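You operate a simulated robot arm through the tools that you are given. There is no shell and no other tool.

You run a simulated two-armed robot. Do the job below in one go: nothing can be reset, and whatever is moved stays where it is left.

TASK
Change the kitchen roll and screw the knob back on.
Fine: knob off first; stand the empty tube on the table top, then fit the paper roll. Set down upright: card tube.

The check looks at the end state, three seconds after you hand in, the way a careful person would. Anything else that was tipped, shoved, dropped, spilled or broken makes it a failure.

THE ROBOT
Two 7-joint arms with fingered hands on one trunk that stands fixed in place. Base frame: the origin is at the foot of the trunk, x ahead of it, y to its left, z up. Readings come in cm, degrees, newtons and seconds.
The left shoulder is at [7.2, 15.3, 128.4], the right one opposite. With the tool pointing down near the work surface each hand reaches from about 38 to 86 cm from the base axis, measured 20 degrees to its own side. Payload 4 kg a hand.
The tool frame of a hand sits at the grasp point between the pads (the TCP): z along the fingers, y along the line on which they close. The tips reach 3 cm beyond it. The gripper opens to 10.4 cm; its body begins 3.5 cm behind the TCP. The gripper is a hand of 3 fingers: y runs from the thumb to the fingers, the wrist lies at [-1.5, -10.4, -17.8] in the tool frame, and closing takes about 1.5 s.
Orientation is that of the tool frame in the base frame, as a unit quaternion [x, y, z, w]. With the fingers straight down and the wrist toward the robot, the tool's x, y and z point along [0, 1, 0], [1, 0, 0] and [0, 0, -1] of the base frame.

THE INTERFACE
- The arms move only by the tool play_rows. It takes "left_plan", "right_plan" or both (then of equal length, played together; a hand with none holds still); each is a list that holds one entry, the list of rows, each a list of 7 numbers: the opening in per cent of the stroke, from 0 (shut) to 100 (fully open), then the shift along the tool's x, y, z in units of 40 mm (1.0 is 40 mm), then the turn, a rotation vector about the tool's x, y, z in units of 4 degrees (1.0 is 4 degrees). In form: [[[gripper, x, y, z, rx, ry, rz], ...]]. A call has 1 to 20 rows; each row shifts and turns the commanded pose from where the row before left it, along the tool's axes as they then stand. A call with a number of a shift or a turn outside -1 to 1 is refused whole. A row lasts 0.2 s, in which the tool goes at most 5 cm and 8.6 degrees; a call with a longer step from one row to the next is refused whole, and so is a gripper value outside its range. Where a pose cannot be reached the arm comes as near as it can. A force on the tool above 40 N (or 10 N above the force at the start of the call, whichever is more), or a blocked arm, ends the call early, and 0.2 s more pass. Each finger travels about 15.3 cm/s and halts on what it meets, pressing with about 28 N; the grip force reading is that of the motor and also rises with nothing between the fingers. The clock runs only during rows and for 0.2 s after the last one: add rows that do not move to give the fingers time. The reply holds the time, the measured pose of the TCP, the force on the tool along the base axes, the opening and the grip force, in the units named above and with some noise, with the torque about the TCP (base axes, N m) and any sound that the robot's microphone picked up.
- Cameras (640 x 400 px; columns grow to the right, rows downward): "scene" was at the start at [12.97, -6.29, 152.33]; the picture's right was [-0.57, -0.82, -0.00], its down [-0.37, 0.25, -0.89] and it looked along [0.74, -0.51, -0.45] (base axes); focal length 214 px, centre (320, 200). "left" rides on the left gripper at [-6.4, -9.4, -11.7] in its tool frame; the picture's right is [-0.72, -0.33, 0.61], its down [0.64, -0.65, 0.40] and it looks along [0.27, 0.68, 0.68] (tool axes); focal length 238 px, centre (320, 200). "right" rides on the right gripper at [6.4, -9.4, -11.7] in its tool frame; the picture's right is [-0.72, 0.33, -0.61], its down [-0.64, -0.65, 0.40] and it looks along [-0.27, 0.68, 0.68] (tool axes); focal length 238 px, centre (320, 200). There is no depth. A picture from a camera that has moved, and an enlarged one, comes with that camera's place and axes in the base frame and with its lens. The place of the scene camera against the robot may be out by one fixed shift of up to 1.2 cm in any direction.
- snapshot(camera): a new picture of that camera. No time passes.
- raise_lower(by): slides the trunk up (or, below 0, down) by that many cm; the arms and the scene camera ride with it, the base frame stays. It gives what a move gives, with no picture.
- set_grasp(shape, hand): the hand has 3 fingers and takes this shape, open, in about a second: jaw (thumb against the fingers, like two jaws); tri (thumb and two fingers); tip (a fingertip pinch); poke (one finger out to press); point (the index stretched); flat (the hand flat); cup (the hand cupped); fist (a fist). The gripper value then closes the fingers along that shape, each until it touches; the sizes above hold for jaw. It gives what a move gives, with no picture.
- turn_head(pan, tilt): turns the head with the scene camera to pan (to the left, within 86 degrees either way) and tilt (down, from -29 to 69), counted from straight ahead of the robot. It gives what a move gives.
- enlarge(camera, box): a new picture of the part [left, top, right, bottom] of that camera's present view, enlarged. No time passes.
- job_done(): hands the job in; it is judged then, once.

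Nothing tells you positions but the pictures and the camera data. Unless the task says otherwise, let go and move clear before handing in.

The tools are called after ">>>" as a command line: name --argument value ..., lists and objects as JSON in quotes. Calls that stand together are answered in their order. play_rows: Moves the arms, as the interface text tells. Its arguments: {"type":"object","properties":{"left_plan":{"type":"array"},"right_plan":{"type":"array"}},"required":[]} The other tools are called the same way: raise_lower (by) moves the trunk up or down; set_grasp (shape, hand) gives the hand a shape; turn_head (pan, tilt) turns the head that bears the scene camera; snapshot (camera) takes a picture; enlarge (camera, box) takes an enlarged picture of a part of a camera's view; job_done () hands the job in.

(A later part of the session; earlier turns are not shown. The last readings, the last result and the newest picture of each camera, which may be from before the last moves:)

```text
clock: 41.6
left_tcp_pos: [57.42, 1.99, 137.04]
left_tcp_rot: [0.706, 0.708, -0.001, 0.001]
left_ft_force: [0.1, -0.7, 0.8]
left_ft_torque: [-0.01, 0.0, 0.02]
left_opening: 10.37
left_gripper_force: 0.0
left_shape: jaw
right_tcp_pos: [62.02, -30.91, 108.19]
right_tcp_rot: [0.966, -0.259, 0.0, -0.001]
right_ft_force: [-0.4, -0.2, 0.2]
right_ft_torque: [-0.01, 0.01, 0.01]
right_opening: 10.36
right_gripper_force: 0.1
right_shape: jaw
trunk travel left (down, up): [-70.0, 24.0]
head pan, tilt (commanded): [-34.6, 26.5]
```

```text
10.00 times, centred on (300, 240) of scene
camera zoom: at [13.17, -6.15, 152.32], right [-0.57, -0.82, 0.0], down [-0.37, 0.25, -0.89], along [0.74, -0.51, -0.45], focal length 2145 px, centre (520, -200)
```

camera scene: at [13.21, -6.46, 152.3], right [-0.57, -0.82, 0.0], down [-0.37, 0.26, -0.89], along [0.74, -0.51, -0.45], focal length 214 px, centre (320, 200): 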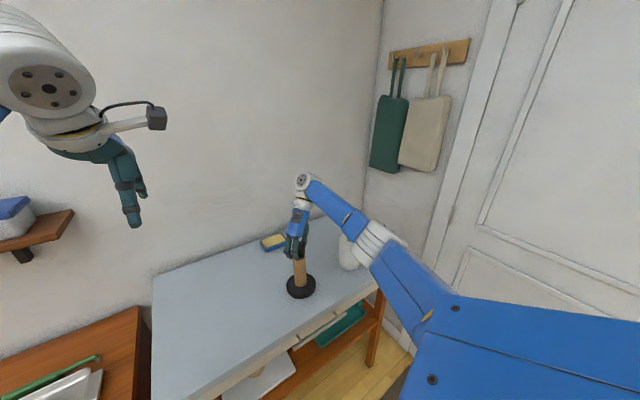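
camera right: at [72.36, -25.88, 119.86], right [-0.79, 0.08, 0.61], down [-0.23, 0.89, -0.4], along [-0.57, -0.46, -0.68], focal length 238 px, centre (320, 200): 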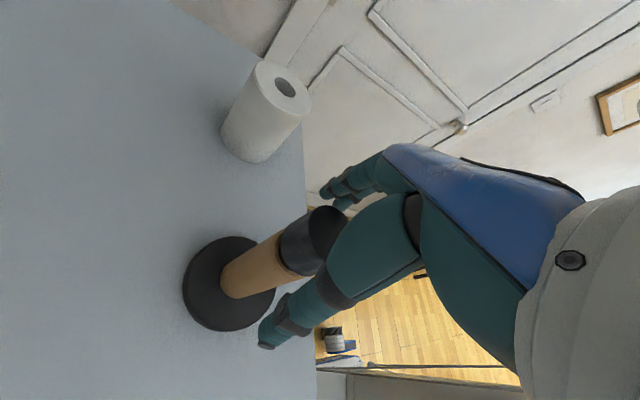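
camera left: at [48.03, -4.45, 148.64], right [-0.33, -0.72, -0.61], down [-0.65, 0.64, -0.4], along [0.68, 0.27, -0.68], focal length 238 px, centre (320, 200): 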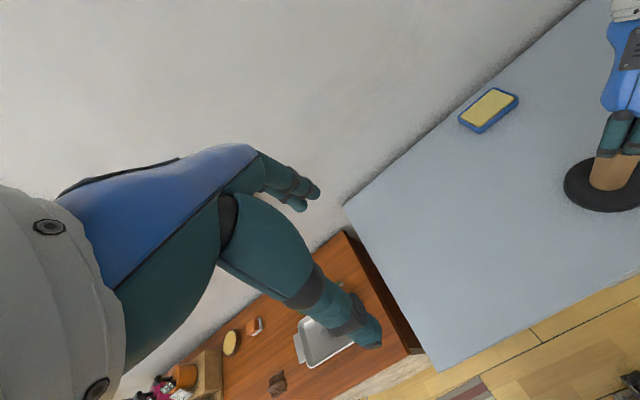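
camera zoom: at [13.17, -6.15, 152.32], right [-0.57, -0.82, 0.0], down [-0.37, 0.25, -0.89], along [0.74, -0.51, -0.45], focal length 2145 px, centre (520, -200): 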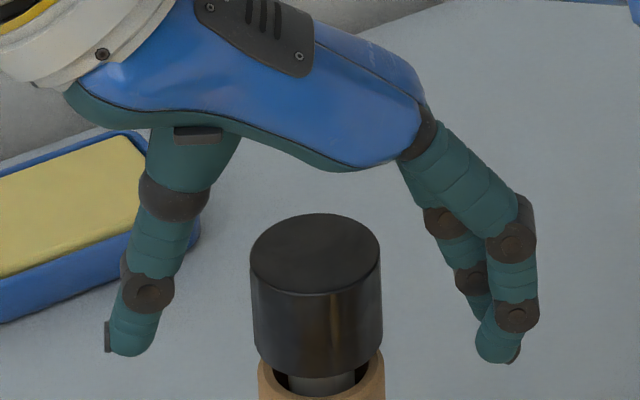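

The knob rose about 0.36 cm for 240° (pitch ≈0.5 cm/turn). I'll re-grip and turn again, following the rise.

>>> play_rows --right_plan '[[[100, 0, 0.03, -0.05, 0, 0, 0], [70, 0, 0, 0, 0, 0, 0], [55, 0, 0, 0, 0, 0, 0], [45, 0, 0, 0, 0, 0, 0], [35, 0, 0, 0, 0, 0, 0], [20, 0, 0, 0, 0, 0, 0], [0, 0, 0, 0, 0, 0, 0], [0, 0, 0, 0, 0, 0, 0], [0, 0, 0, 0, 0, 0, 0], [0, 0, 0, -0.0015, 0, 0, -1], [0, 0, 0, -0.0015, 0, 0, -1], [0, 0, 0, -0.0015, 0, 0, -1], [0, 0, 0, -0.0015, 0, 0, -1], [0, 0, 0, -0.0015, 0, 0, -1], [0, 0, 0, -0.0015, 0, 0, -1], [0, 0, 0, -0.0015, 0, 0, -1], [0, 0, 0, -0.0015, 0, 0, -1], [0, 0, 0, -0.0015, 0, 0, -1], [0, 0, 0, -0.0015, 0, 0, -1]]]'

>>> play_rows --right_plan '[[[0, 0, 0, -0.0015, 0, 0, -1], [0, 0, 0, -0.0015, 0, 0, -1], [0, 0, 0, -0.0015, 0, 0, -1], [0, 0, 0, -0.0015, 0, 0, -1], [0, 0, 0, -0.0015, 0, 0, -1], [0, 0, 0, -0.0015, 0, 0, -1], [0, 0, 0, -0.0015, 0, 0, -1], [0, 0, 0, -0.0015, 0, 0, -1], [0, 0, 0, -0.0015, 0, 0, -1], [0, 0, 0, -0.0015, 0, 0, -1], [0, 0, 0, -0.0015, 0, 0, -1], [0, 0, 0, -0.0015, 0, 0, -1], [0, 0, 0, -0.0015, 0, 0, -1], [0, 0, 0, -0.0015, 0, 0, -1], [0, 0, 0, -0.0015, 0, 0, -1], [0, 0, 0, -0.0015, 0, 0, -1], [0, 0, 0, -0.0015, 0, 0, -1], [0, 0, 0, -0.0015, 0, 0, -1], [0, 0, 0, -0.0015, 0, 0, -1], [0, 0, 0, -0.0015, 0, 0, -1]]]'

>>> enlarge --camera "scene" --box '[270, 220, 330, 260]'

>>> snapshot --camera "right"

```text
clock: 45.6
left_tcp_pos: [57.33, 1.94, 137.02]
left_tcp_rot: [0.707, 0.707, 0.0, 0.0]
left_ft_force: [-0.9, 0.0, -0.2]
left_ft_torque: [0.03, -0.03, -0.01]
left_opening: 10.34
left_gripper_force: 0.1
left_shape: jaw
right_tcp_pos: [61.92, -31.0, 108.46]
right_tcp_rot: [0.996, 0.088, 0.0, 0.0]
right_ft_force: [-0.4, -0.1, 0.6]
right_ft_torque: [0.04, -0.05, 0.02]
right_opening: 3.47
right_gripper_force: 28.1
right_shape: jaw
trunk travel left (down, up): [-70.0, 24.0]
head pan, tilt (commanded): [-34.6, 26.5]
```

```text
clock: 49.8
left_tcp_pos: [57.37, 1.94, 137.06]
left_tcp_rot: [0.707, 0.708, 0.0, -0.001]
left_ft_force: [0.0, 0.5, 0.6]
left_ft_torque: [0.0, -0.02, 0.0]
left_opening: 10.36
left_gripper_force: 0.0
left_shape: jaw
right_tcp_pos: [61.85, -31.13, 108.62]
right_tcp_rot: [0.706, 0.708, 0.001, -0.001]
right_ft_force: [-0.3, 0.5, 0.4]
right_ft_torque: [-0.03, -0.02, -0.01]
right_opening: 3.42
right_gripper_force: 28.4
right_shape: jaw
trunk travel left (down, up): [-70.0, 24.0]
head pan, tilt (commanded): [-34.6, 26.5]
```

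```text
10.00 times, centred on (300, 240) of scene
camera zoom: at [13.1, -6.27, 152.32], right [-0.57, -0.82, 0.0], down [-0.37, 0.25, -0.89], along [0.74, -0.51, -0.45], focal length 2145 px, centre (520, -200)
```

zoom: 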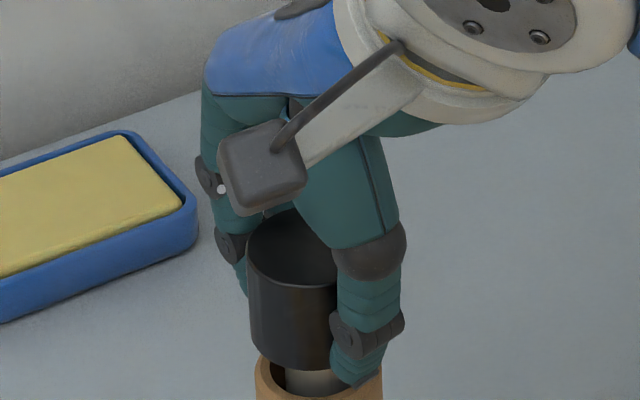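

```text
taken
camera right: at [52.58, -24.6, 120.43], right [0.33, -0.72, 0.61], down [-0.65, -0.64, -0.41], along [0.68, -0.27, -0.68], focal length 238 px, centre (320, 200)
```

right: 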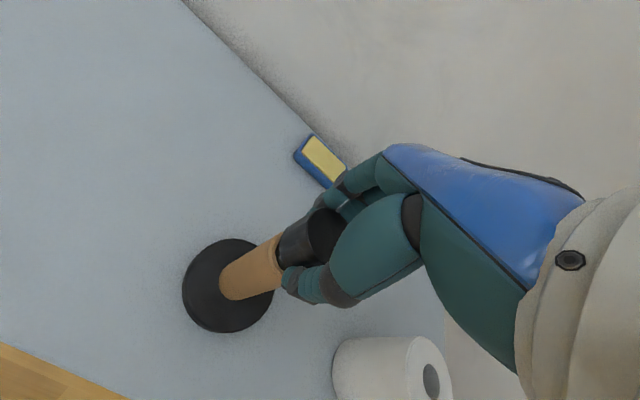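

>>> play_rows --right_plan '[[[0, 0, 0, -0.0015, 0, 0, -1], [0, 0, 0, -0.0015, 0, 0, -1], [0, 0, 0, -0.0015, 0, 0, -1], [0, 0, 0, -0.0015, 0, 0, -1], [0, 0, 0, -0.0015, 0, 0, -1], [0, 0, 0, -0.0015, 0, 0, -1], [0, 0, 0, -0.0015, 0, 0, -1], [0, 0, 0, -0.0015, 0, 0, -1], [0, 0, 0, -0.0015, 0, 0, -1], [0, 0, 0, -0.0015, 0, 0, -1], [0, 0, 0, -0.0015, 0, 0, -1], [0, 0, 0, -0.0015, 0, 0, -1], [0, 0, 0, -0.0015, 0, 0, -1], [0, 0, 0, -0.0015, 0, 0, -1], [0, 0, 0, -0.0015, 0, 0, -1], [0, 0, 0, -0.0015, 0, 0, -1], [0, 0, 0, -0.0015, 0, 0, -1], [0, 0, 0, -0.0015, 0, 0, -1], [0, 0, 0, -0.0015, 0, 0, -1], [0, 0, 0, -0.0015, 0, 0, -1]]]'

>>> play_rows --right_plan '[[[0, 0, 0, -0.0015, 0, 0, -1], [0, 0, 0, -0.0015, 0, 0, -1], [0, 0, 0, -0.0015, 0, 0, -1], [0, 0, 0, -0.0015, 0, 0, -1], [0, 0, 0, -0.0015, 0, 0, -1], [0, 0, 0, -0.0015, 0, 0, -1], [0, 0, 0, -0.0015, 0, 0, -1], [0, 0, 0, -0.0015, 0, 0, -1], [0, 0, 0, -0.0015, 0, 0, -1], [0, 0, 0, -0.0015, 0, 0, -1]]]'

>>> enlarge --camera "scene" --box '[270, 220, 330, 260]'

```text
clock: 54.0
left_tcp_pos: [57.39, 1.9, 136.9]
left_tcp_rot: [0.707, 0.708, -0.001, -0.001]
left_ft_force: [0.6, 0.0, -0.5]
left_ft_torque: [0.0, -0.01, 0.01]
left_opening: 10.35
left_gripper_force: 0.1
left_shape: jaw
right_tcp_pos: [61.85, -31.08, 108.84]
right_tcp_rot: [0.086, 0.996, 0.002, -0.001]
right_ft_force: [-0.4, 0.8, -0.1]
right_ft_torque: [0.0, 0.05, 0.0]
right_opening: 3.46
right_gripper_force: 27.9
right_shape: jaw
trunk travel left (down, up): [-70.0, 24.0]
head pan, tilt (commanded): [-34.6, 26.5]
```

```text
clock: 56.2
left_tcp_pos: [57.4, 1.9, 136.97]
left_tcp_rot: [0.707, 0.707, -0.001, 0.0]
left_ft_force: [0.7, -0.2, -0.6]
left_ft_torque: [0.02, 0.0, -0.02]
left_opening: 10.35
left_gripper_force: 0.1
left_shape: jaw
right_tcp_pos: [61.98, -31.04, 108.92]
right_tcp_rot: [-0.259, 0.966, 0.001, 0.0]
right_ft_force: [-0.1, -0.4, -0.1]
right_ft_torque: [-0.02, 0.02, 0.01]
right_opening: 3.45
right_gripper_force: 28.2
right_shape: jaw
trunk travel left (down, up): [-70.0, 24.0]
head pan, tilt (commanded): [-34.6, 26.5]
```

```text
10.00 times, centred on (300, 240) of scene
camera zoom: at [13.19, -6.17, 152.32], right [-0.57, -0.82, 0.0], down [-0.37, 0.25, -0.89], along [0.74, -0.51, -0.45], focal length 2145 px, centre (520, -200)
```

zoom: 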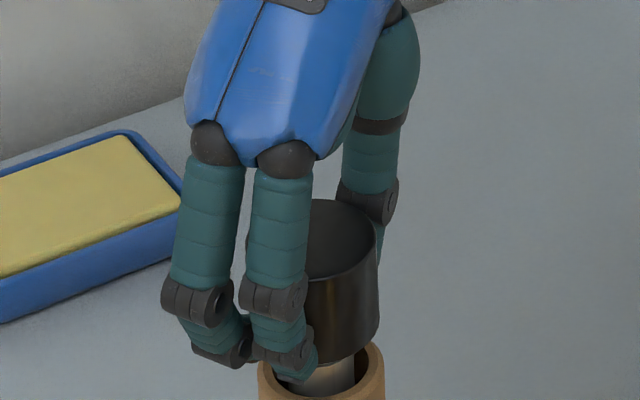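

Forces are almost zero at 480° in total, so the knob may be free. I'll test with a tiny lift.

>>> play_rows --right_plan '[[[0, 0, 0, -0.025, 0, 0, 0], [0, 0, 0, -0.025, 0, 0, 0], [0, 0, 0, 0, 0, 0, 0]]]'

>>> enlarge --camera "scene" --box '[270, 220, 330, 260]'

```text
clock: 57.0
left_tcp_pos: [57.21, 1.94, 136.97]
left_tcp_rot: [0.706, 0.708, 0.0, 0.0]
left_ft_force: [-0.1, 0.3, 0.3]
left_ft_torque: [0.05, 0.0, -0.01]
left_opening: 10.35
left_gripper_force: 0.0
left_shape: jaw
right_tcp_pos: [62.07, -30.96, 109.05]
right_tcp_rot: [-0.26, 0.966, 0.001, 0.0]
right_ft_force: [-0.2, -0.6, -1.3]
right_ft_torque: [0.0, -0.01, 0.01]
right_opening: 3.43
right_gripper_force: 28.3
right_shape: jaw
trunk travel left (down, up): [-70.0, 24.0]
head pan, tilt (commanded): [-34.6, 26.5]
```

```text
10.00 times, centred on (300, 240) of scene
camera zoom: at [13.17, -6.2, 152.32], right [-0.57, -0.82, 0.0], down [-0.37, 0.25, -0.89], along [0.74, -0.51, -0.45], focal length 2145 px, centre (520, -200)
```

zoom: 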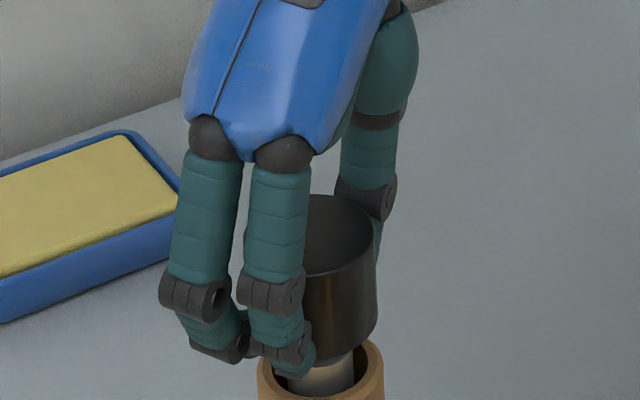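

>>> play_rows --right_plan '[[[0, 0, 0, -0.05, 0, 0, 0], [0, 0, 0, -0.05, 0, 0, 0], [0, 0, 0, 0, 0, 0, 0]]]'

>>> enlarge --camera "scene" --box '[260, 220, 340, 300]'

```text
clock: 57.8
left_tcp_pos: [57.24, 1.96, 137.03]
left_tcp_rot: [0.707, 0.708, 0.0, 0.0]
left_ft_force: [-0.5, -0.2, 0.2]
left_ft_torque: [0.0, -0.01, 0.0]
left_opening: 10.37
left_gripper_force: 0.1
left_shape: jaw
right_tcp_pos: [61.93, -31.04, 109.54]
right_tcp_rot: [-0.259, 0.966, 0.0, 0.0]
right_ft_force: [0.4, -0.2, -0.1]
right_ft_torque: [-0.02, 0.02, -0.02]
right_opening: 3.46
right_gripper_force: 28.2
right_shape: jaw
trunk travel left (down, up): [-70.0, 24.0]
head pan, tilt (commanded): [-34.6, 26.5]
```

```text
5.00 times, centred on (300, 260) of scene
camera zoom: at [13.18, -6.2, 152.32], right [-0.57, -0.82, 0.0], down [-0.37, 0.25, -0.89], along [0.74, -0.51, -0.45], focal length 1072 px, centre (420, -100)
```

zoom: 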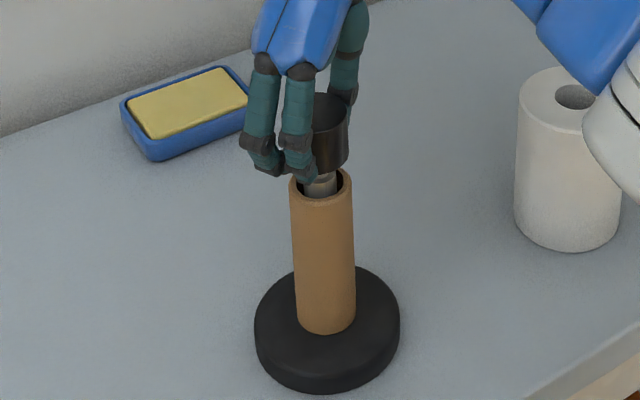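

The knob is off. I'll lift it clear, and move the left arm a little further left to make room.

>>> play_rows --right_plan '[[[0, 0, 0, -0.3, 0, 0, 0], [0, 0, 0, -0.5, 0, 0, 0], [0, 0, 0, -0.5, 0, 0, 0], [0, 0, 0, -0.5, 0, 0, 0], [0, 0, 0, -0.5, 0, 0, 0], [0, 0, 0, 0, 0, 0, 0]]]' --left_plan '[[[100, 0.5, 0, -0.2, 0, 0, 0], [100, 0.5, 0, -0.2, 0, 0, 0], [100, 0.5, 0, -0.2, 0, 0, 0], [100, 0.5, 0, -0.2, 0, 0, 0], [100, 0.5, 0, -0.2, 0, 0, 0], [100, 0, 0, 0, 0, 0, 0]]]'

>>> snapshot --camera "scene"

>>> snapshot --camera "right"

>>> enlarge --camera "scene" --box '[260, 220, 340, 300]'

```text
clock: 59.2
left_tcp_pos: [57.21, 12.19, 141.06]
left_tcp_rot: [0.707, 0.708, -0.001, 0.001]
left_ft_force: [0.0, -0.9, 0.7]
left_ft_torque: [0.02, 0.02, -0.04]
left_opening: 10.35
left_gripper_force: 0.0
left_shape: jaw
right_tcp_pos: [61.9, -31.1, 118.78]
right_tcp_rot: [-0.259, 0.966, -0.001, 0.001]
right_ft_force: [0.1, -0.1, -0.2]
right_ft_torque: [-0.03, 0.02, 0.0]
right_opening: 3.43
right_gripper_force: 27.7
right_shape: jaw
trunk travel left (down, up): [-70.0, 24.0]
head pan, tilt (commanded): [-34.6, 26.5]
```

```text
taken
camera scene: at [13.16, -6.05, 152.32], right [-0.57, -0.82, 0.0], down [-0.37, 0.25, -0.89], along [0.74, -0.51, -0.45], focal length 214 px, centre (320, 200)
```

scene: 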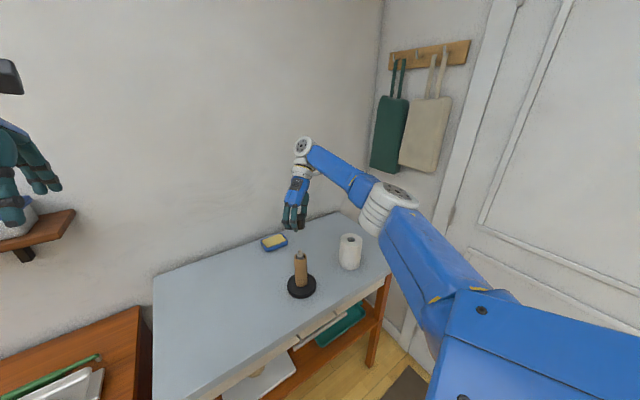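

```text
taken
camera right: at [61.29, -42.19, 130.62], right [0.46, 0.64, 0.61], down [0.88, -0.24, -0.4], along [-0.11, 0.73, -0.68], focal length 238 px, centre (320, 200)
```

right: 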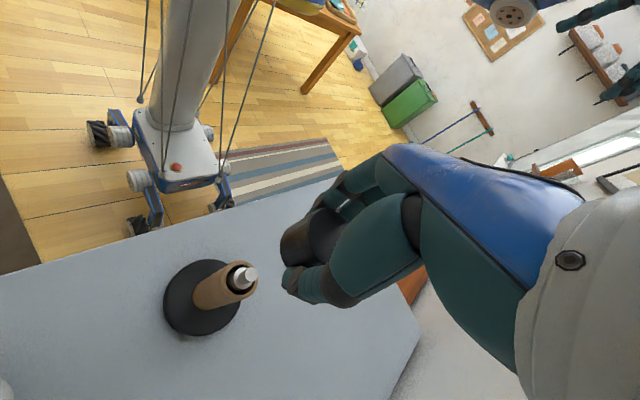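

```text
5.00 times, centred on (300, 260) of scene
camera zoom: at [13.16, -6.05, 152.32], right [-0.57, -0.82, 0.0], down [-0.37, 0.25, -0.89], along [0.74, -0.51, -0.45], focal length 1072 px, centre (420, -100)
```

zoom: 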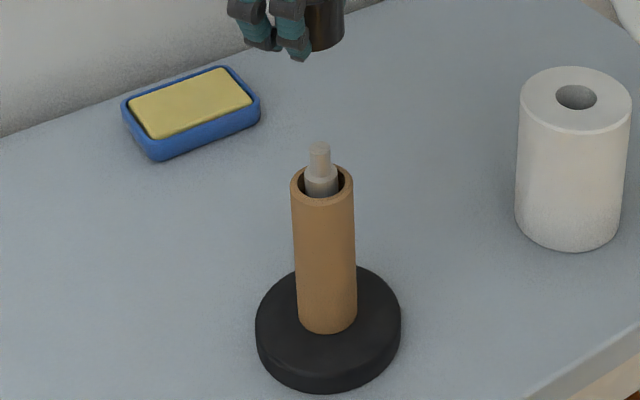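

Bare post with a thin stud is now visible. I'll carry the knob to a clear spot at about (60, -15) and turn the hand back to neutral on the way.

>>> play_rows --right_plan '[[[0, 0, 0, 0, 0, 0, 1], [0, 0, 0, 0, 0, 0, 1], [0, 0, 0, 0, 0, 0, 1], [0, 0, 0, 0, 0, 0, 1], [0, 0, 0, 0, 0, 0, 1], [0, 0, 0, 0, 0, 0, 1], [0, 0, 0, 0, 0, 0, 1], [0, 0, 0, 0, 0, 0, 1], [0, 0, 0, 0, 0, 0, 1], [0, 0, 0, 0, 0, 0, 1], [0, 0, 0, 0, 0, 0, 1], [0, 0, 0, 0, 0, 0, 1], [0, 0, 0, 0, 0, 0, 1], [0, 0, 0, 0, 0, 0, 1], [0, 0, 0, 0, 0, 0, 1], [0, 0, 0, 0, 0, 0, 1], [0, 0, 0, 0, 0, 0, 1], [0, 0, 0, 0, 0, 0, 1], [0, 0, 0, 0, 0, 0, 1], [0, 0, 0, 0, 0, 0, 1]]]'

>>> play_rows --right_plan '[[[0, 0, 0, 0, 0, 0, 1], [0, 0, 0, 0, 0, 0, 1], [0, 0, 0, 0, 0, 0, 1], [0, 0, 0, 0, 0, 0, 1], [0, 0, 0, 0, 0, 0, 1], [0, 0, 0, 0, 0, 0, 1], [0, 0, 0, 0, 0, 0, 1], [0, 0, 0, 0, 0, 0, 1], [0, 0, 0, 0, 0, 0, 1], [0, 0, 0, 0, 0, 0, 1], [0, 0.66, -0.08, 0, 0, 0, 0], [0, 0.66, -0.08, 0, 0, 0, 0], [0, 0.66, -0.08, 0, 0, 0, 0], [0, 0.66, -0.08, 0, 0, 0, 0], [0, 0.66, -0.08, 0, 0, 0, 0], [0, 0.66, -0.08, 0, 0, 0, 0], [0, 0, 0, 0.8, 0, 0, 0], [0, 0, 0, 0.8, 0, 0, 0], [0, 0, 0, 0.8, 0, 0, 0], [0, 0, 0, 0.8, 0, 0, 0]]]'

>>> snapshot --camera "right"

>>> snapshot --camera "scene"

>>> snapshot --camera "left"

```text
clock: 63.4
left_tcp_pos: [57.19, 12.16, 141.05]
left_tcp_rot: [0.707, 0.708, 0.0, 0.0]
left_ft_force: [0.3, 0.6, 0.0]
left_ft_torque: [0.03, -0.02, -0.01]
left_opening: 10.34
left_gripper_force: 0.1
left_shape: jaw
right_tcp_pos: [61.92, -31.07, 118.8]
right_tcp_rot: [0.422, 0.906, 0.001, -0.001]
right_ft_force: [0.6, 0.4, -0.3]
right_ft_torque: [-0.02, 0.0, -0.01]
right_opening: 3.43
right_gripper_force: 28.1
right_shape: jaw
trunk travel left (down, up): [-70.0, 24.0]
head pan, tilt (commanded): [-34.6, 26.5]
```

```text
clock: 67.6
left_tcp_pos: [57.2, 12.11, 141.13]
left_tcp_rot: [0.706, 0.708, -0.001, 0.001]
left_ft_force: [-0.1, 0.0, -0.2]
left_ft_torque: [-0.02, -0.01, 0.02]
left_opening: 10.36
left_gripper_force: 0.1
left_shape: jaw
right_tcp_pos: [60.04, -15.18, 105.85]
right_tcp_rot: [0.707, 0.707, 0.0, 0.0]
right_ft_force: [0.3, -0.1, 0.9]
right_ft_torque: [-0.01, 0.0, 0.02]
right_opening: 3.4
right_gripper_force: 28.2
right_shape: jaw
trunk travel left (down, up): [-70.0, 24.0]
head pan, tilt (commanded): [-34.6, 26.5]
```

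```text
taken
camera right: at [50.68, -8.68, 117.74], right [0.33, -0.72, 0.61], down [-0.65, -0.64, -0.4], along [0.68, -0.27, -0.68], focal length 238 px, centre (320, 200)
```

right: 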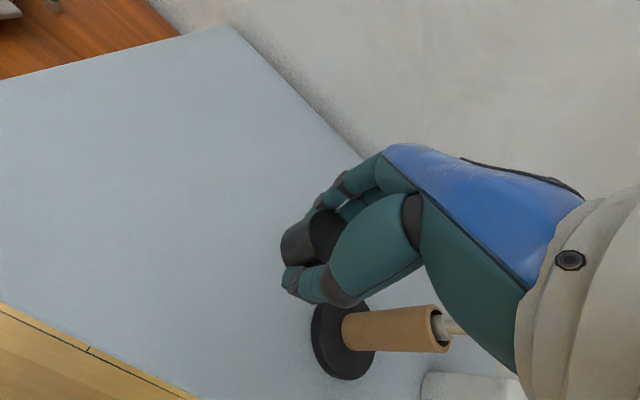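

```text
taken
camera scene: at [13.14, -6.05, 152.33], right [-0.57, -0.82, 0.0], down [-0.37, 0.25, -0.89], along [0.74, -0.51, -0.45], focal length 214 px, centre (320, 200)
```

scene: 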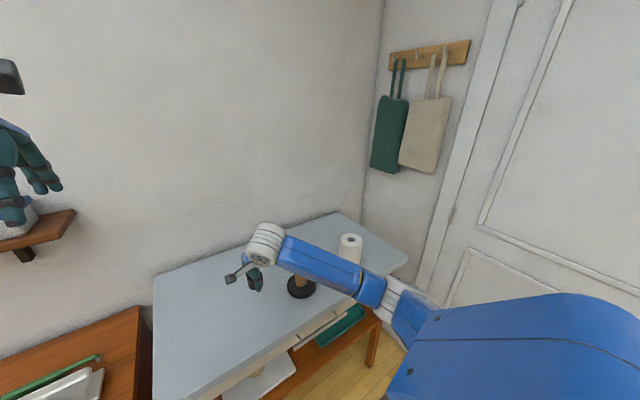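

```text
taken
camera left: at [47.93, 5.97, 152.71], right [-0.33, -0.72, -0.61], down [-0.65, 0.64, -0.4], along [0.68, 0.27, -0.68], focal length 238 px, centre (320, 200)
```

left: 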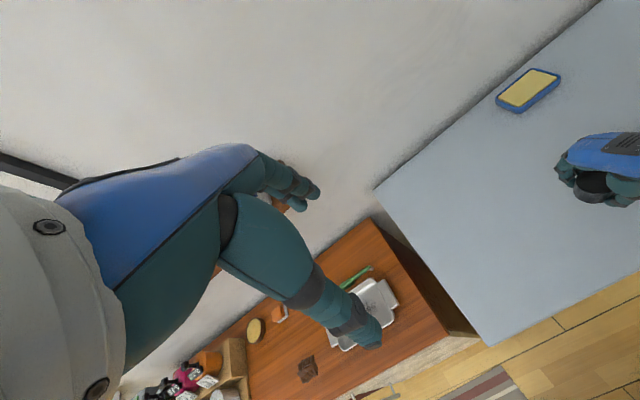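

Now I'll lower the knob toward the table, slowing near contact.

>>> play_rows --right_plan '[[[0, 0, 0, 0.6, 0, 0, 0], [0, 0, 0, 0.6, 0, 0, 0], [0, 0, 0, 0.6, 0, 0, 0], [0, 0, 0, 0.4, 0, 0, 0], [0, 0, 0, 0.2, 0, 0, 0], [0, 0, 0, 0, 0, 0, 0]]]'

>>> snapshot --camera "right"

>>> snapshot --camera "scene"

>>> enlarge --camera "left" --box '[480, 40, 640, 240]'

```text
clock: 69.0
left_tcp_pos: [57.32, 12.17, 140.99]
left_tcp_rot: [0.706, 0.708, -0.001, 0.001]
left_ft_force: [-0.5, 0.1, 0.0]
left_ft_torque: [0.0, 0.02, 0.0]
left_opening: 10.35
left_gripper_force: 0.1
left_shape: jaw
right_tcp_pos: [59.88, -15.16, 96.42]
right_tcp_rot: [0.707, 0.707, 0.0, 0.0]
right_ft_force: [-1.0, -0.2, 0.5]
right_ft_torque: [-0.03, 0.01, 0.04]
right_opening: 3.41
right_gripper_force: 28.7
right_shape: jaw
trunk travel left (down, up): [-70.0, 24.0]
head pan, tilt (commanded): [-34.6, 26.5]
```

```text
taken
camera right: at [50.63, -8.65, 108.13], right [0.33, -0.72, 0.61], down [-0.65, -0.64, -0.4], along [0.68, -0.27, -0.68], focal length 238 px, centre (320, 200)
```

right: 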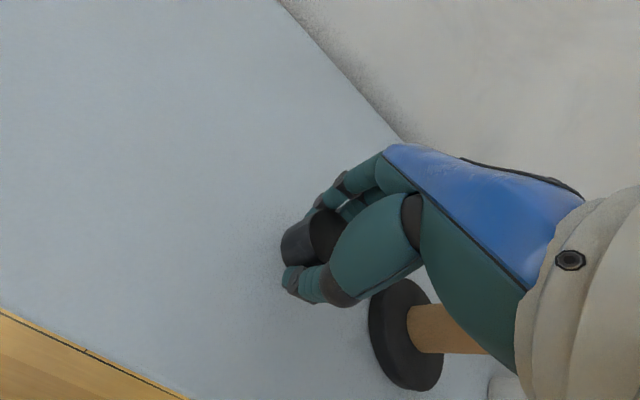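

```text
taken
camera scene: at [13.1, -6.06, 152.33], right [-0.57, -0.82, 0.0], down [-0.37, 0.25, -0.89], along [0.74, -0.51, -0.45], focal length 214 px, centre (320, 200)
```

scene: 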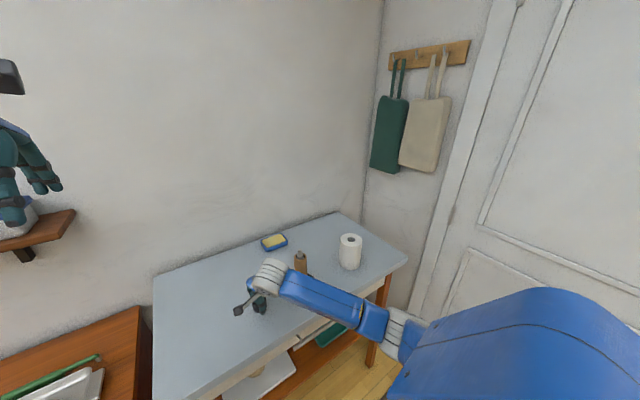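

```text
2.00 times, centred on (560, 140) of left
camera zoom: at [47.92, 5.96, 152.71], right [-0.33, -0.72, -0.61], down [-0.65, 0.64, -0.4], along [0.68, 0.27, -0.68], focal length 477 px, centre (-160, 320)
```

zoom: 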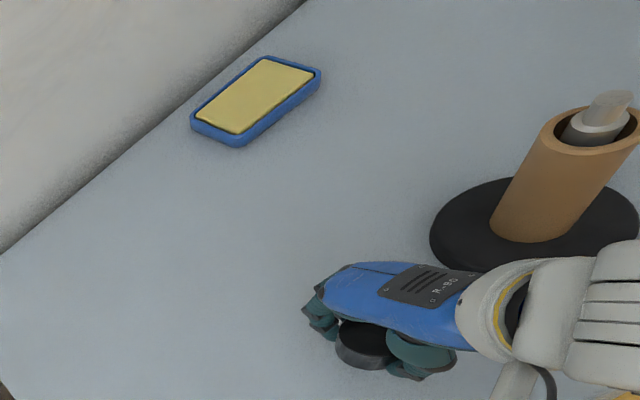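

>>> play_rows --right_plan '[[[0, 0, 0, 0.1, 0, 0, 0], [0, 0, 0, 0.1, 0, 0, 0], [0, 0, 0, 0.1, 0, 0, 0], [0, 0, 0, 0.1, 0, 0, 0], [0, 0, 0, 0.05, 0, 0, 0], [0, 0, 0, 0.05, 0, 0, 0], [0, 0, 0, 0, 0, 0, 0]]]'

>>> enlarge --camera "right" --box '[240, 160, 400, 320]'

```text
clock: 70.6
left_tcp_pos: [57.16, 12.25, 141.01]
left_tcp_rot: [0.707, 0.708, 0.0, 0.0]
left_ft_force: [0.3, -0.2, 0.8]
left_ft_torque: [-0.03, 0.0, 0.01]
left_opening: 10.36
left_gripper_force: 0.1
left_shape: jaw
right_tcp_pos: [60.07, -15.04, 94.31]
right_tcp_rot: [0.707, 0.708, 0.0, 0.0]
right_ft_force: [0.0, 0.5, 0.1]
right_ft_torque: [0.03, 0.01, -0.02]
right_opening: 3.38
right_gripper_force: 28.3
right_shape: jaw
trunk travel left (down, up): [-70.0, 24.0]
head pan, tilt (commanded): [-34.6, 26.5]
```

```text
2.50 times, centred on (320, 240) of right
camera zoom: at [50.71, -8.62, 106.1], right [0.33, -0.72, 0.61], down [-0.65, -0.64, -0.4], along [0.68, -0.27, -0.68], focal length 596 px, centre (320, 100)
```

zoom: 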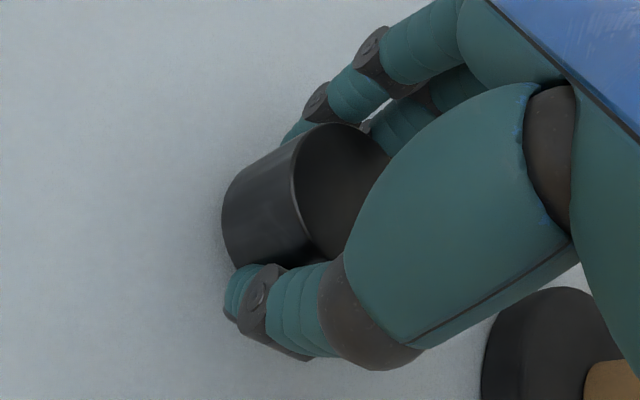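

>>> play_rows --right_plan '[[[0, 0, 0, 0.03, 0, 0, 0], [0, 0, 0, 0.03, 0, 0, 0], [0, 0, 0, 0.03, 0, 0, 0], [0, 0, 0, 0.03, 0, 0, 0], [0, 0, 0, 0.03, 0, 0, 0], [0, 0, 0, 0, 0, 0, 0]]]'

```text
clock: 72.0
left_tcp_pos: [57.2, 12.19, 141.08]
left_tcp_rot: [0.706, 0.708, -0.001, 0.0]
left_ft_force: [-0.1, 0.6, -1.0]
left_ft_torque: [-0.02, 0.0, 0.03]
left_opening: 10.36
left_gripper_force: 0.1
left_shape: jaw
right_tcp_pos: [59.85, -15.18, 93.74]
right_tcp_rot: [0.707, 0.707, 0.0, 0.0]
right_ft_force: [0.4, -0.3, 0.3]
right_ft_torque: [0.03, 0.0, 0.0]
right_opening: 3.43
right_gripper_force: 28.4
right_shape: jaw
trunk travel left (down, up): [-70.0, 24.0]
head pan, tilt (commanded): [-34.6, 26.5]
```

>>> play_rows --right_plan '[[[0, 0, 0, 0.02, 0, 0, 0], [0, 0, 0, 0.02, 0, 0, 0], [0, 0, 0, 0.02, 0, 0, 0], [0, 0, 0, 0.02, 0, 0, 0], [0, 0, 0, 0, 0, 0, 0]]]'

```text
clock: 73.2
left_tcp_pos: [57.28, 12.22, 140.98]
left_tcp_rot: [0.707, 0.708, 0.0, 0.0]
left_ft_force: [0.4, -0.1, 0.1]
left_ft_torque: [-0.01, 0.0, -0.01]
left_opening: 10.39
left_gripper_force: 0.0
left_shape: jaw
right_tcp_pos: [59.98, -15.08, 93.41]
right_tcp_rot: [0.707, 0.707, 0.001, 0.0]
right_ft_force: [-0.2, -0.6, 0.8]
right_ft_torque: [0.0, 0.01, 0.0]
right_opening: 3.38
right_gripper_force: 27.6
right_shape: jaw
trunk travel left (down, up): [-70.0, 24.0]
head pan, tilt (commanded): [-34.6, 26.5]
```

>>> play_rows --right_plan '[[[0, 0, 0, 0.02, 0, 0, 0], [0, 0, 0, 0.02, 0, 0, 0], [0, 0, 0, 0.02, 0, 0, 0], [0, 0, 0, 0, 0, 0, 0]]]'

>>> enlarge --camera "right" --box '[240, 160, 400, 320]'

```text
clock: 74.2
left_tcp_pos: [57.23, 12.14, 140.99]
left_tcp_rot: [0.706, 0.708, -0.001, 0.001]
left_ft_force: [0.7, 0.1, 0.3]
left_ft_torque: [0.02, 0.0, 0.01]
left_opening: 10.36
left_gripper_force: 0.0
left_shape: jaw
right_tcp_pos: [59.99, -15.05, 93.11]
right_tcp_rot: [0.707, 0.707, 0.0, -0.001]
right_ft_force: [0.9, 0.0, -0.9]
right_ft_torque: [-0.02, -0.02, -0.01]
right_opening: 3.39
right_gripper_force: 28.0
right_shape: jaw
trunk travel left (down, up): [-70.0, 24.0]
head pan, tilt (commanded): [-34.6, 26.5]
```

```text
2.50 times, centred on (320, 240) of right
camera zoom: at [50.68, -8.64, 104.97], right [0.33, -0.72, 0.61], down [-0.65, -0.64, -0.4], along [0.68, -0.27, -0.68], focal length 596 px, centre (320, 100)
```

zoom: 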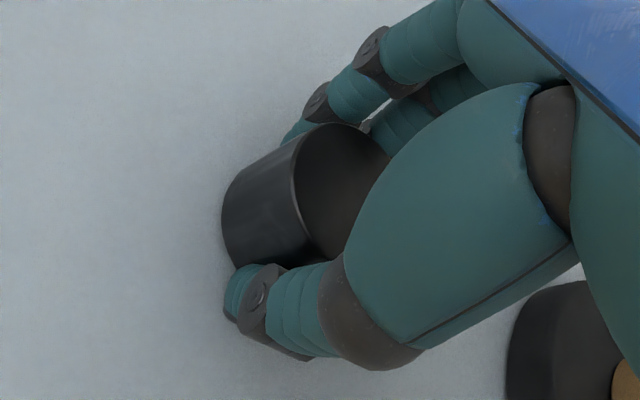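

>>> play_rows --right_plan '[[[0, 0, 0, 0.02, 0, 0, 0], [0, 0, 0, 0.02, 0, 0, 0], [0, 0, 0, 0.02, 0, 0, 0], [0, 0, 0, 0.02, 0, 0, 0], [0, 0, 0, 0, 0, 0, 0]]]'

```text
clock: 75.4
left_tcp_pos: [57.12, 12.23, 141.02]
left_tcp_rot: [0.707, 0.707, 0.0, 0.001]
left_ft_force: [0.7, 0.8, 0.1]
left_ft_torque: [0.01, 0.01, 0.0]
left_opening: 10.35
left_gripper_force: 0.0
left_shape: jaw
right_tcp_pos: [60.0, -15.08, 93.06]
right_tcp_rot: [0.707, 0.707, 0.002, 0.001]
right_ft_force: [0.5, -0.3, 10.7]
right_ft_torque: [0.02, 0.23, -0.01]
right_opening: 3.37
right_gripper_force: 28.1
right_shape: jaw
trunk travel left (down, up): [-70.0, 24.0]
head pan, tilt (commanded): [-34.6, 26.5]
```

Contact felt (10.7 N) at TCP z≈93.05. I'll unload slightly, then open and rise.

>>> play_rows --right_plan '[[[0, 0, 0, -0.05, 0, 0, 0], [0, 0, 0, 0, 0, 0, 0], [20, 0, 0, 0, 0, 0, 0], [35, 0, 0, 0, 0, 0, 0], [50, 0, 0, 0, 0, 0, 0], [70, 0, 0, 0, 0, 0, 0], [100, 0, 0, 0, 0, 0, 0], [100, 0, 0, 0, 0, 0, 0], [100, 0, 0, 0, 0, 0, 0]]]'

>>> snapshot --camera "right"

```text
clock: 77.4
left_tcp_pos: [57.18, 12.14, 141.07]
left_tcp_rot: [0.707, 0.708, -0.001, 0.0]
left_ft_force: [0.6, -0.3, -0.5]
left_ft_torque: [0.03, 0.05, 0.0]
left_opening: 10.38
left_gripper_force: 0.1
left_shape: jaw
right_tcp_pos: [60.04, -15.21, 93.14]
right_tcp_rot: [0.707, 0.707, 0.001, -0.001]
right_ft_force: [-1.2, 0.4, 0.1]
right_ft_torque: [-0.03, -0.07, -0.01]
right_opening: 10.35
right_gripper_force: 0.1
right_shape: jaw
trunk travel left (down, up): [-70.0, 24.0]
head pan, tilt (commanded): [-34.6, 26.5]
```

```text
taken
camera right: at [50.6, -8.67, 104.86], right [0.33, -0.72, 0.61], down [-0.65, -0.64, -0.4], along [0.68, -0.27, -0.68], focal length 238 px, centre (320, 200)
```

right: 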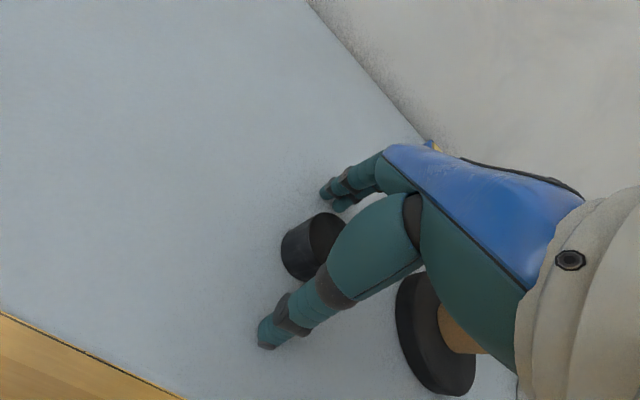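

The knob stands upright on the table at about (60, -15.1). I'll rise straight up and move over the holder for the tube.

>>> play_rows --right_plan '[[[100, 0, 0, -0.3, 0, 0, 0], [100, 0, 0, -0.6, 0, 0, 0], [100, 0, 0, -0.8, 0, 0, 0], [100, 0, 0, -0.8, 0, 0, 0], [100, 0, 0, -0.8, 0, 0, 0], [100, 0, 0, -0.8, 0, 0, 0], [100, 0, 0, -0.8, 0, 0, 0], [100, 0, 0, -0.8, 0, 0, 0], [100, -0.66, 0.08, 0, 0, 0, 0], [100, -0.66, 0.08, 0, 0, 0, 0], [100, -0.66, 0.08, 0, 0, 0, 0], [100, -0.66, 0.08, 0, 0, 0, 0], [100, -0.66, 0.08, 0, 0, 0, 0], [100, -0.66, 0.08, 0, 0, 0, 0], [100, 0, 0, 0, 0, 0, 0]]]'

>>> snapshot --camera "right"

>>> snapshot --camera "scene"

```text
clock: 80.6
left_tcp_pos: [57.28, 12.19, 141.22]
left_tcp_rot: [0.706, 0.708, 0.0, 0.0]
left_ft_force: [0.0, -0.2, 0.3]
left_ft_torque: [0.04, -0.02, 0.02]
left_opening: 10.36
left_gripper_force: 0.1
left_shape: jaw
right_tcp_pos: [62.14, -31.19, 115.64]
right_tcp_rot: [0.707, 0.707, 0.0, 0.0]
right_ft_force: [0.0, 0.5, 0.6]
right_ft_torque: [0.0, -0.01, 0.0]
right_opening: 10.39
right_gripper_force: 0.0
right_shape: jaw
trunk travel left (down, up): [-70.0, 24.0]
head pan, tilt (commanded): [-34.6, 26.5]
```

```text
taken
camera right: at [52.7, -24.67, 127.42], right [0.33, -0.72, 0.61], down [-0.65, -0.64, -0.4], along [0.68, -0.27, -0.68], focal length 238 px, centre (320, 200)
```

right: 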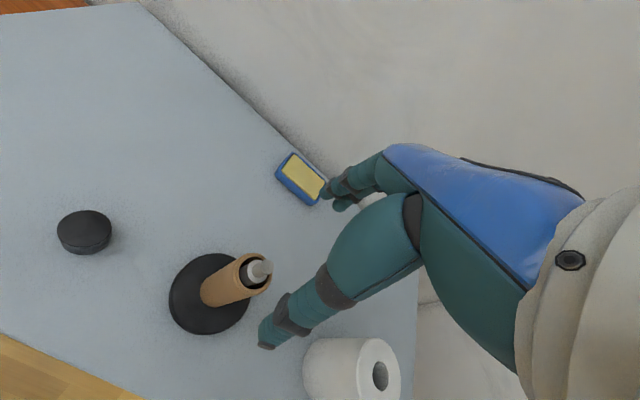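

```text
taken
camera scene: at [13.12, -6.17, 152.32], right [-0.57, -0.82, 0.0], down [-0.37, 0.25, -0.89], along [0.74, -0.51, -0.45], focal length 214 px, centre (320, 200)
```

scene: 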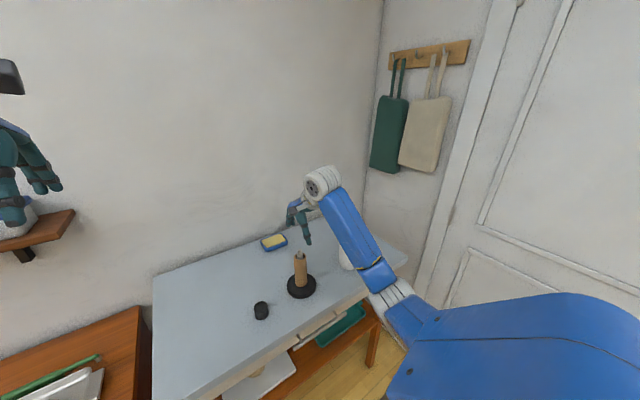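

>>> enlarge --camera "right" --box '[160, 235, 288, 345]'

>>> enlarge --camera "scene" --box '[270, 230, 334, 310]'

```text
3.64 times, centred on (224, 290) of right
camera zoom: at [52.7, -24.67, 127.42], right [0.33, -0.72, 0.61], down [-0.65, -0.64, -0.4], along [0.68, -0.27, -0.68], focal length 867 px, centre (669, -127)
```

zoom: 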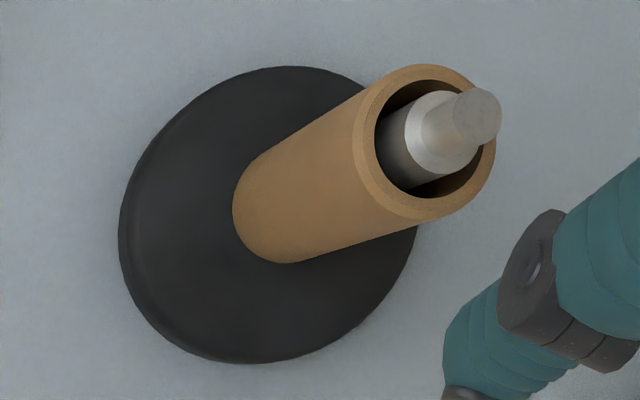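

```text
5.00 times, centred on (302, 270) of scene
camera zoom: at [13.12, -6.17, 152.32], right [-0.57, -0.82, 0.0], down [-0.37, 0.25, -0.89], along [0.74, -0.51, -0.45], focal length 1072 px, centre (410, -150)
```

zoom: 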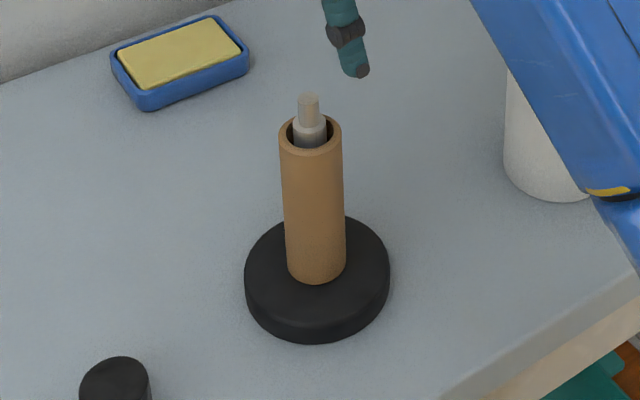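

The tube top is at about z=103.6, the post shoulder at 104.7 and the stud top at 107.0, all centred under the hand. I'll lower to TCP≈104.2, grip the tube's top end and check.

>>> play_rows --right_plan '[[[100, 0, 0, 0.7, 0, 0, 0], [100, 0, 0, 0.7, 0, 0, 0], [100, 0, 0, 0.7, 0, 0, 0], [100, 0, 0, 0.5, 0, 0, 0], [100, 0, 0, 0.26, 0, 0, 0], [100, 0, 0, 0, 0, 0, 0], [75, 0, 0, 0, 0, 0, 0], [60, 0, 0, 0, 0, 0, 0], [50, 0, 0, 0, 0, 0, 0], [40, 0, 0, 0, 0, 0, 0], [30, 0, 0, 0, 0, 0, 0], [20, 0, 0, 0, 0, 0, 0], [0, 0, 0, 0, 0, 0, 0], [0, 0, 0, 0, 0, 0, 0], [0, 0, 0, 0, 0, 0, 0]]]'

>>> enlarge --camera "right" --box '[160, 160, 400, 360]'

>>> enlarge --camera "scene" --box '[260, 220, 340, 300]'

```text
clock: 83.8
left_tcp_pos: [57.25, 12.13, 141.12]
left_tcp_rot: [0.706, 0.708, -0.001, 0.001]
left_ft_force: [0.1, 0.4, -0.1]
left_ft_torque: [0.0, 0.03, 0.0]
left_opening: 10.34
left_gripper_force: 0.1
left_shape: jaw
right_tcp_pos: [61.97, -30.9, 104.34]
right_tcp_rot: [0.707, 0.707, 0.0, 0.0]
right_ft_force: [0.7, 0.0, 0.3]
right_ft_torque: [-0.02, 0.0, 0.03]
right_opening: 3.61
right_gripper_force: 28.7
right_shape: jaw
trunk travel left (down, up): [-70.0, 24.0]
head pan, tilt (commanded): [-34.6, 26.5]
```

```text
2.00 times, centred on (280, 260) of right
camera zoom: at [52.65, -24.46, 116.21], right [0.33, -0.72, 0.61], down [-0.65, -0.64, -0.4], along [0.68, -0.27, -0.68], focal length 477 px, centre (400, 80)
```

zoom: 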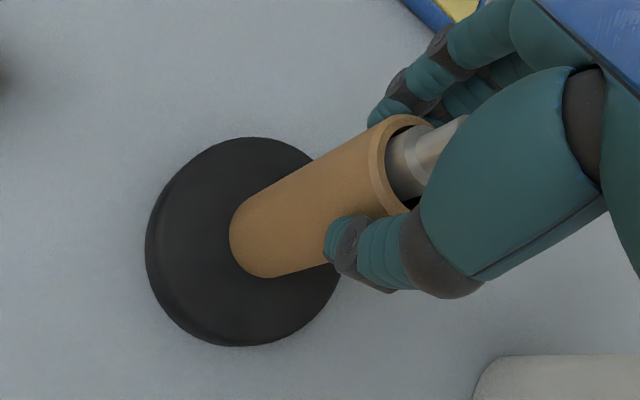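

```text
5.00 times, centred on (300, 260) of scene
camera zoom: at [13.1, -6.13, 152.32], right [-0.57, -0.82, 0.0], down [-0.37, 0.25, -0.89], along [0.74, -0.51, -0.45], focal length 1072 px, centre (420, -100)
```

zoom: 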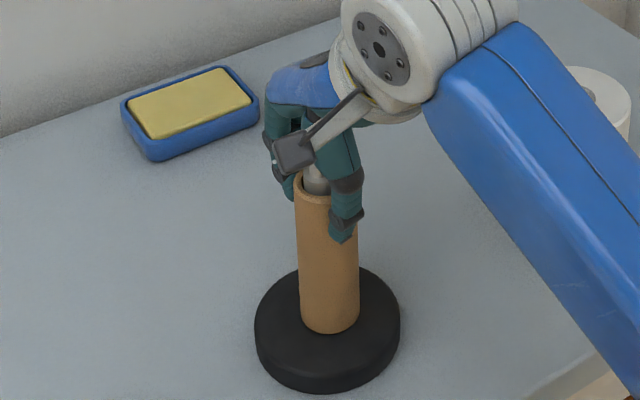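

The tube is gripped. I'll lift it straight up in stages.

>>> play_rows --right_plan '[[[0, 0, 0, -0.1, 0, 0, 0], [0, 0, 0, -0.2, 0, 0, 0], [0, 0, 0, -0.3, 0, 0, 0], [0, 0, 0, -0.3, 0, 0, 0], [0, 0, 0, 0, 0, 0, 0]]]'

>>> enlarge --camera "scene" --box '[260, 220, 340, 300]'

```text
clock: 85.0
left_tcp_pos: [57.24, 12.16, 141.14]
left_tcp_rot: [0.706, 0.708, 0.0, 0.001]
left_ft_force: [-0.7, 0.8, 0.1]
left_ft_torque: [-0.03, 0.03, 0.0]
left_opening: 10.36
left_gripper_force: 0.1
left_shape: jaw
right_tcp_pos: [61.96, -30.94, 107.94]
right_tcp_rot: [0.707, 0.707, 0.001, -0.001]
right_ft_force: [-0.9, 0.2, -1.3]
right_ft_torque: [0.02, 0.0, 0.0]
right_opening: 3.62
right_gripper_force: 28.2
right_shape: jaw
trunk travel left (down, up): [-70.0, 24.0]
head pan, tilt (commanded): [-34.6, 26.5]
```

```text
5.00 times, centred on (300, 260) of scene
camera zoom: at [13.1, -6.13, 152.32], right [-0.57, -0.82, 0.0], down [-0.37, 0.25, -0.89], along [0.74, -0.51, -0.45], focal length 1072 px, centre (420, -100)
```

zoom: 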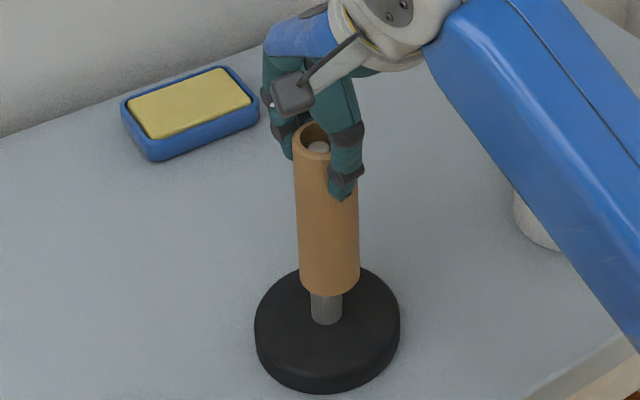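

>>> play_rows --right_plan '[[[0, 0, 0, -0.5, 0, 0, 0], [0, 0, 0, -0.5, 0, 0, 0], [0, 0, 0, -0.5, 0, 0, 0], [0, 0, 0, -0.5, 0, 0, 0], [0, 0, 0, -0.5, 0, 0, 0], [0, 0, 0, -0.5, 0, 0, 0], [0, 0, 0, -0.5, 0, 0, 0], [0, 0, 0, 0, 0, 0, 0]]]'

>>> snapshot --camera "scene"

>>> snapshot --camera "right"

>>> enlarge --camera "scene" --box '[240, 160, 400, 320]'

```text
clock: 86.8
left_tcp_pos: [57.17, 12.16, 140.99]
left_tcp_rot: [0.706, 0.708, 0.0, 0.001]
left_ft_force: [-1.1, 0.6, -0.2]
left_ft_torque: [-0.01, 0.02, -0.01]
left_opening: 10.35
left_gripper_force: 0.1
left_shape: jaw
right_tcp_pos: [61.97, -31.2, 122.13]
right_tcp_rot: [0.707, 0.707, 0.0, -0.002]
right_ft_force: [-0.1, -0.7, -0.2]
right_ft_torque: [-0.04, 0.03, 0.03]
right_opening: 3.58
right_gripper_force: 28.1
right_shape: jaw
trunk travel left (down, up): [-70.0, 24.0]
head pan, tilt (commanded): [-34.6, 26.5]
```

```text
taken
camera scene: at [13.13, -6.13, 152.32], right [-0.57, -0.82, 0.0], down [-0.37, 0.25, -0.89], along [0.74, -0.51, -0.45], focal length 214 px, centre (320, 200)
```

scene: 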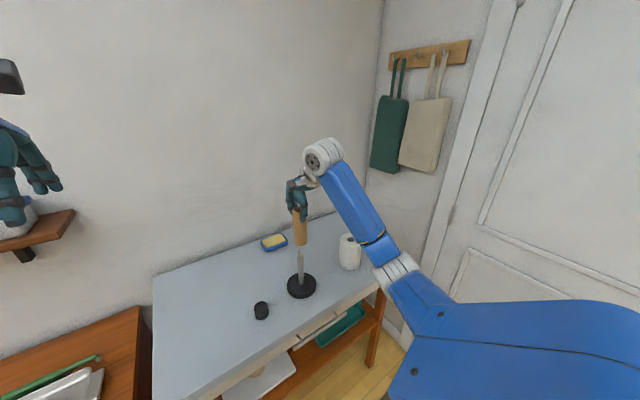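

```text
taken
camera right: at [52.65, -24.65, 133.82], right [0.33, -0.72, 0.61], down [-0.65, -0.64, -0.4], along [0.68, -0.27, -0.68], focal length 238 px, centre (320, 200)
```

right: 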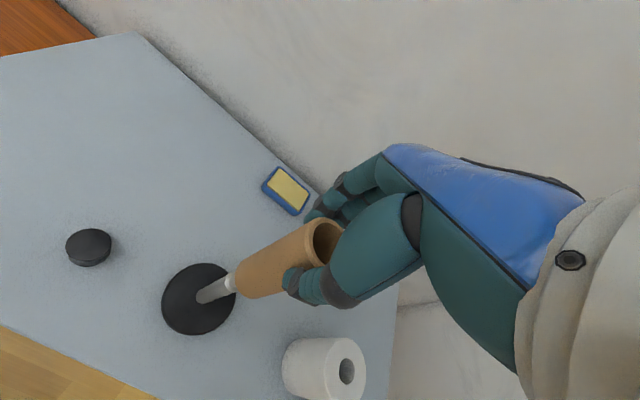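

```text
2.50 times, centred on (320, 240) of scene
camera zoom: at [13.13, -6.13, 152.32], right [-0.57, -0.82, 0.0], down [-0.37, 0.25, -0.89], along [0.74, -0.51, -0.45], focal length 536 px, centre (320, 100)
```

zoom: 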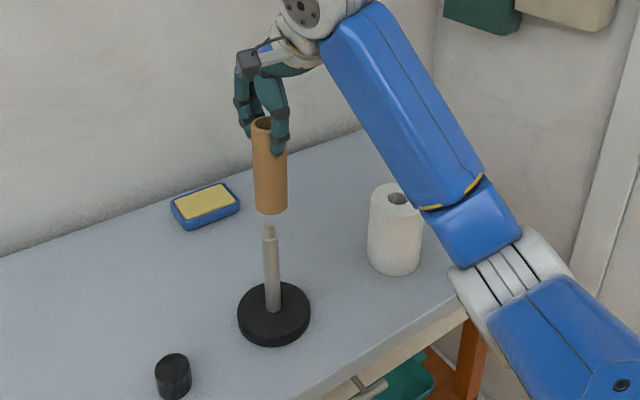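

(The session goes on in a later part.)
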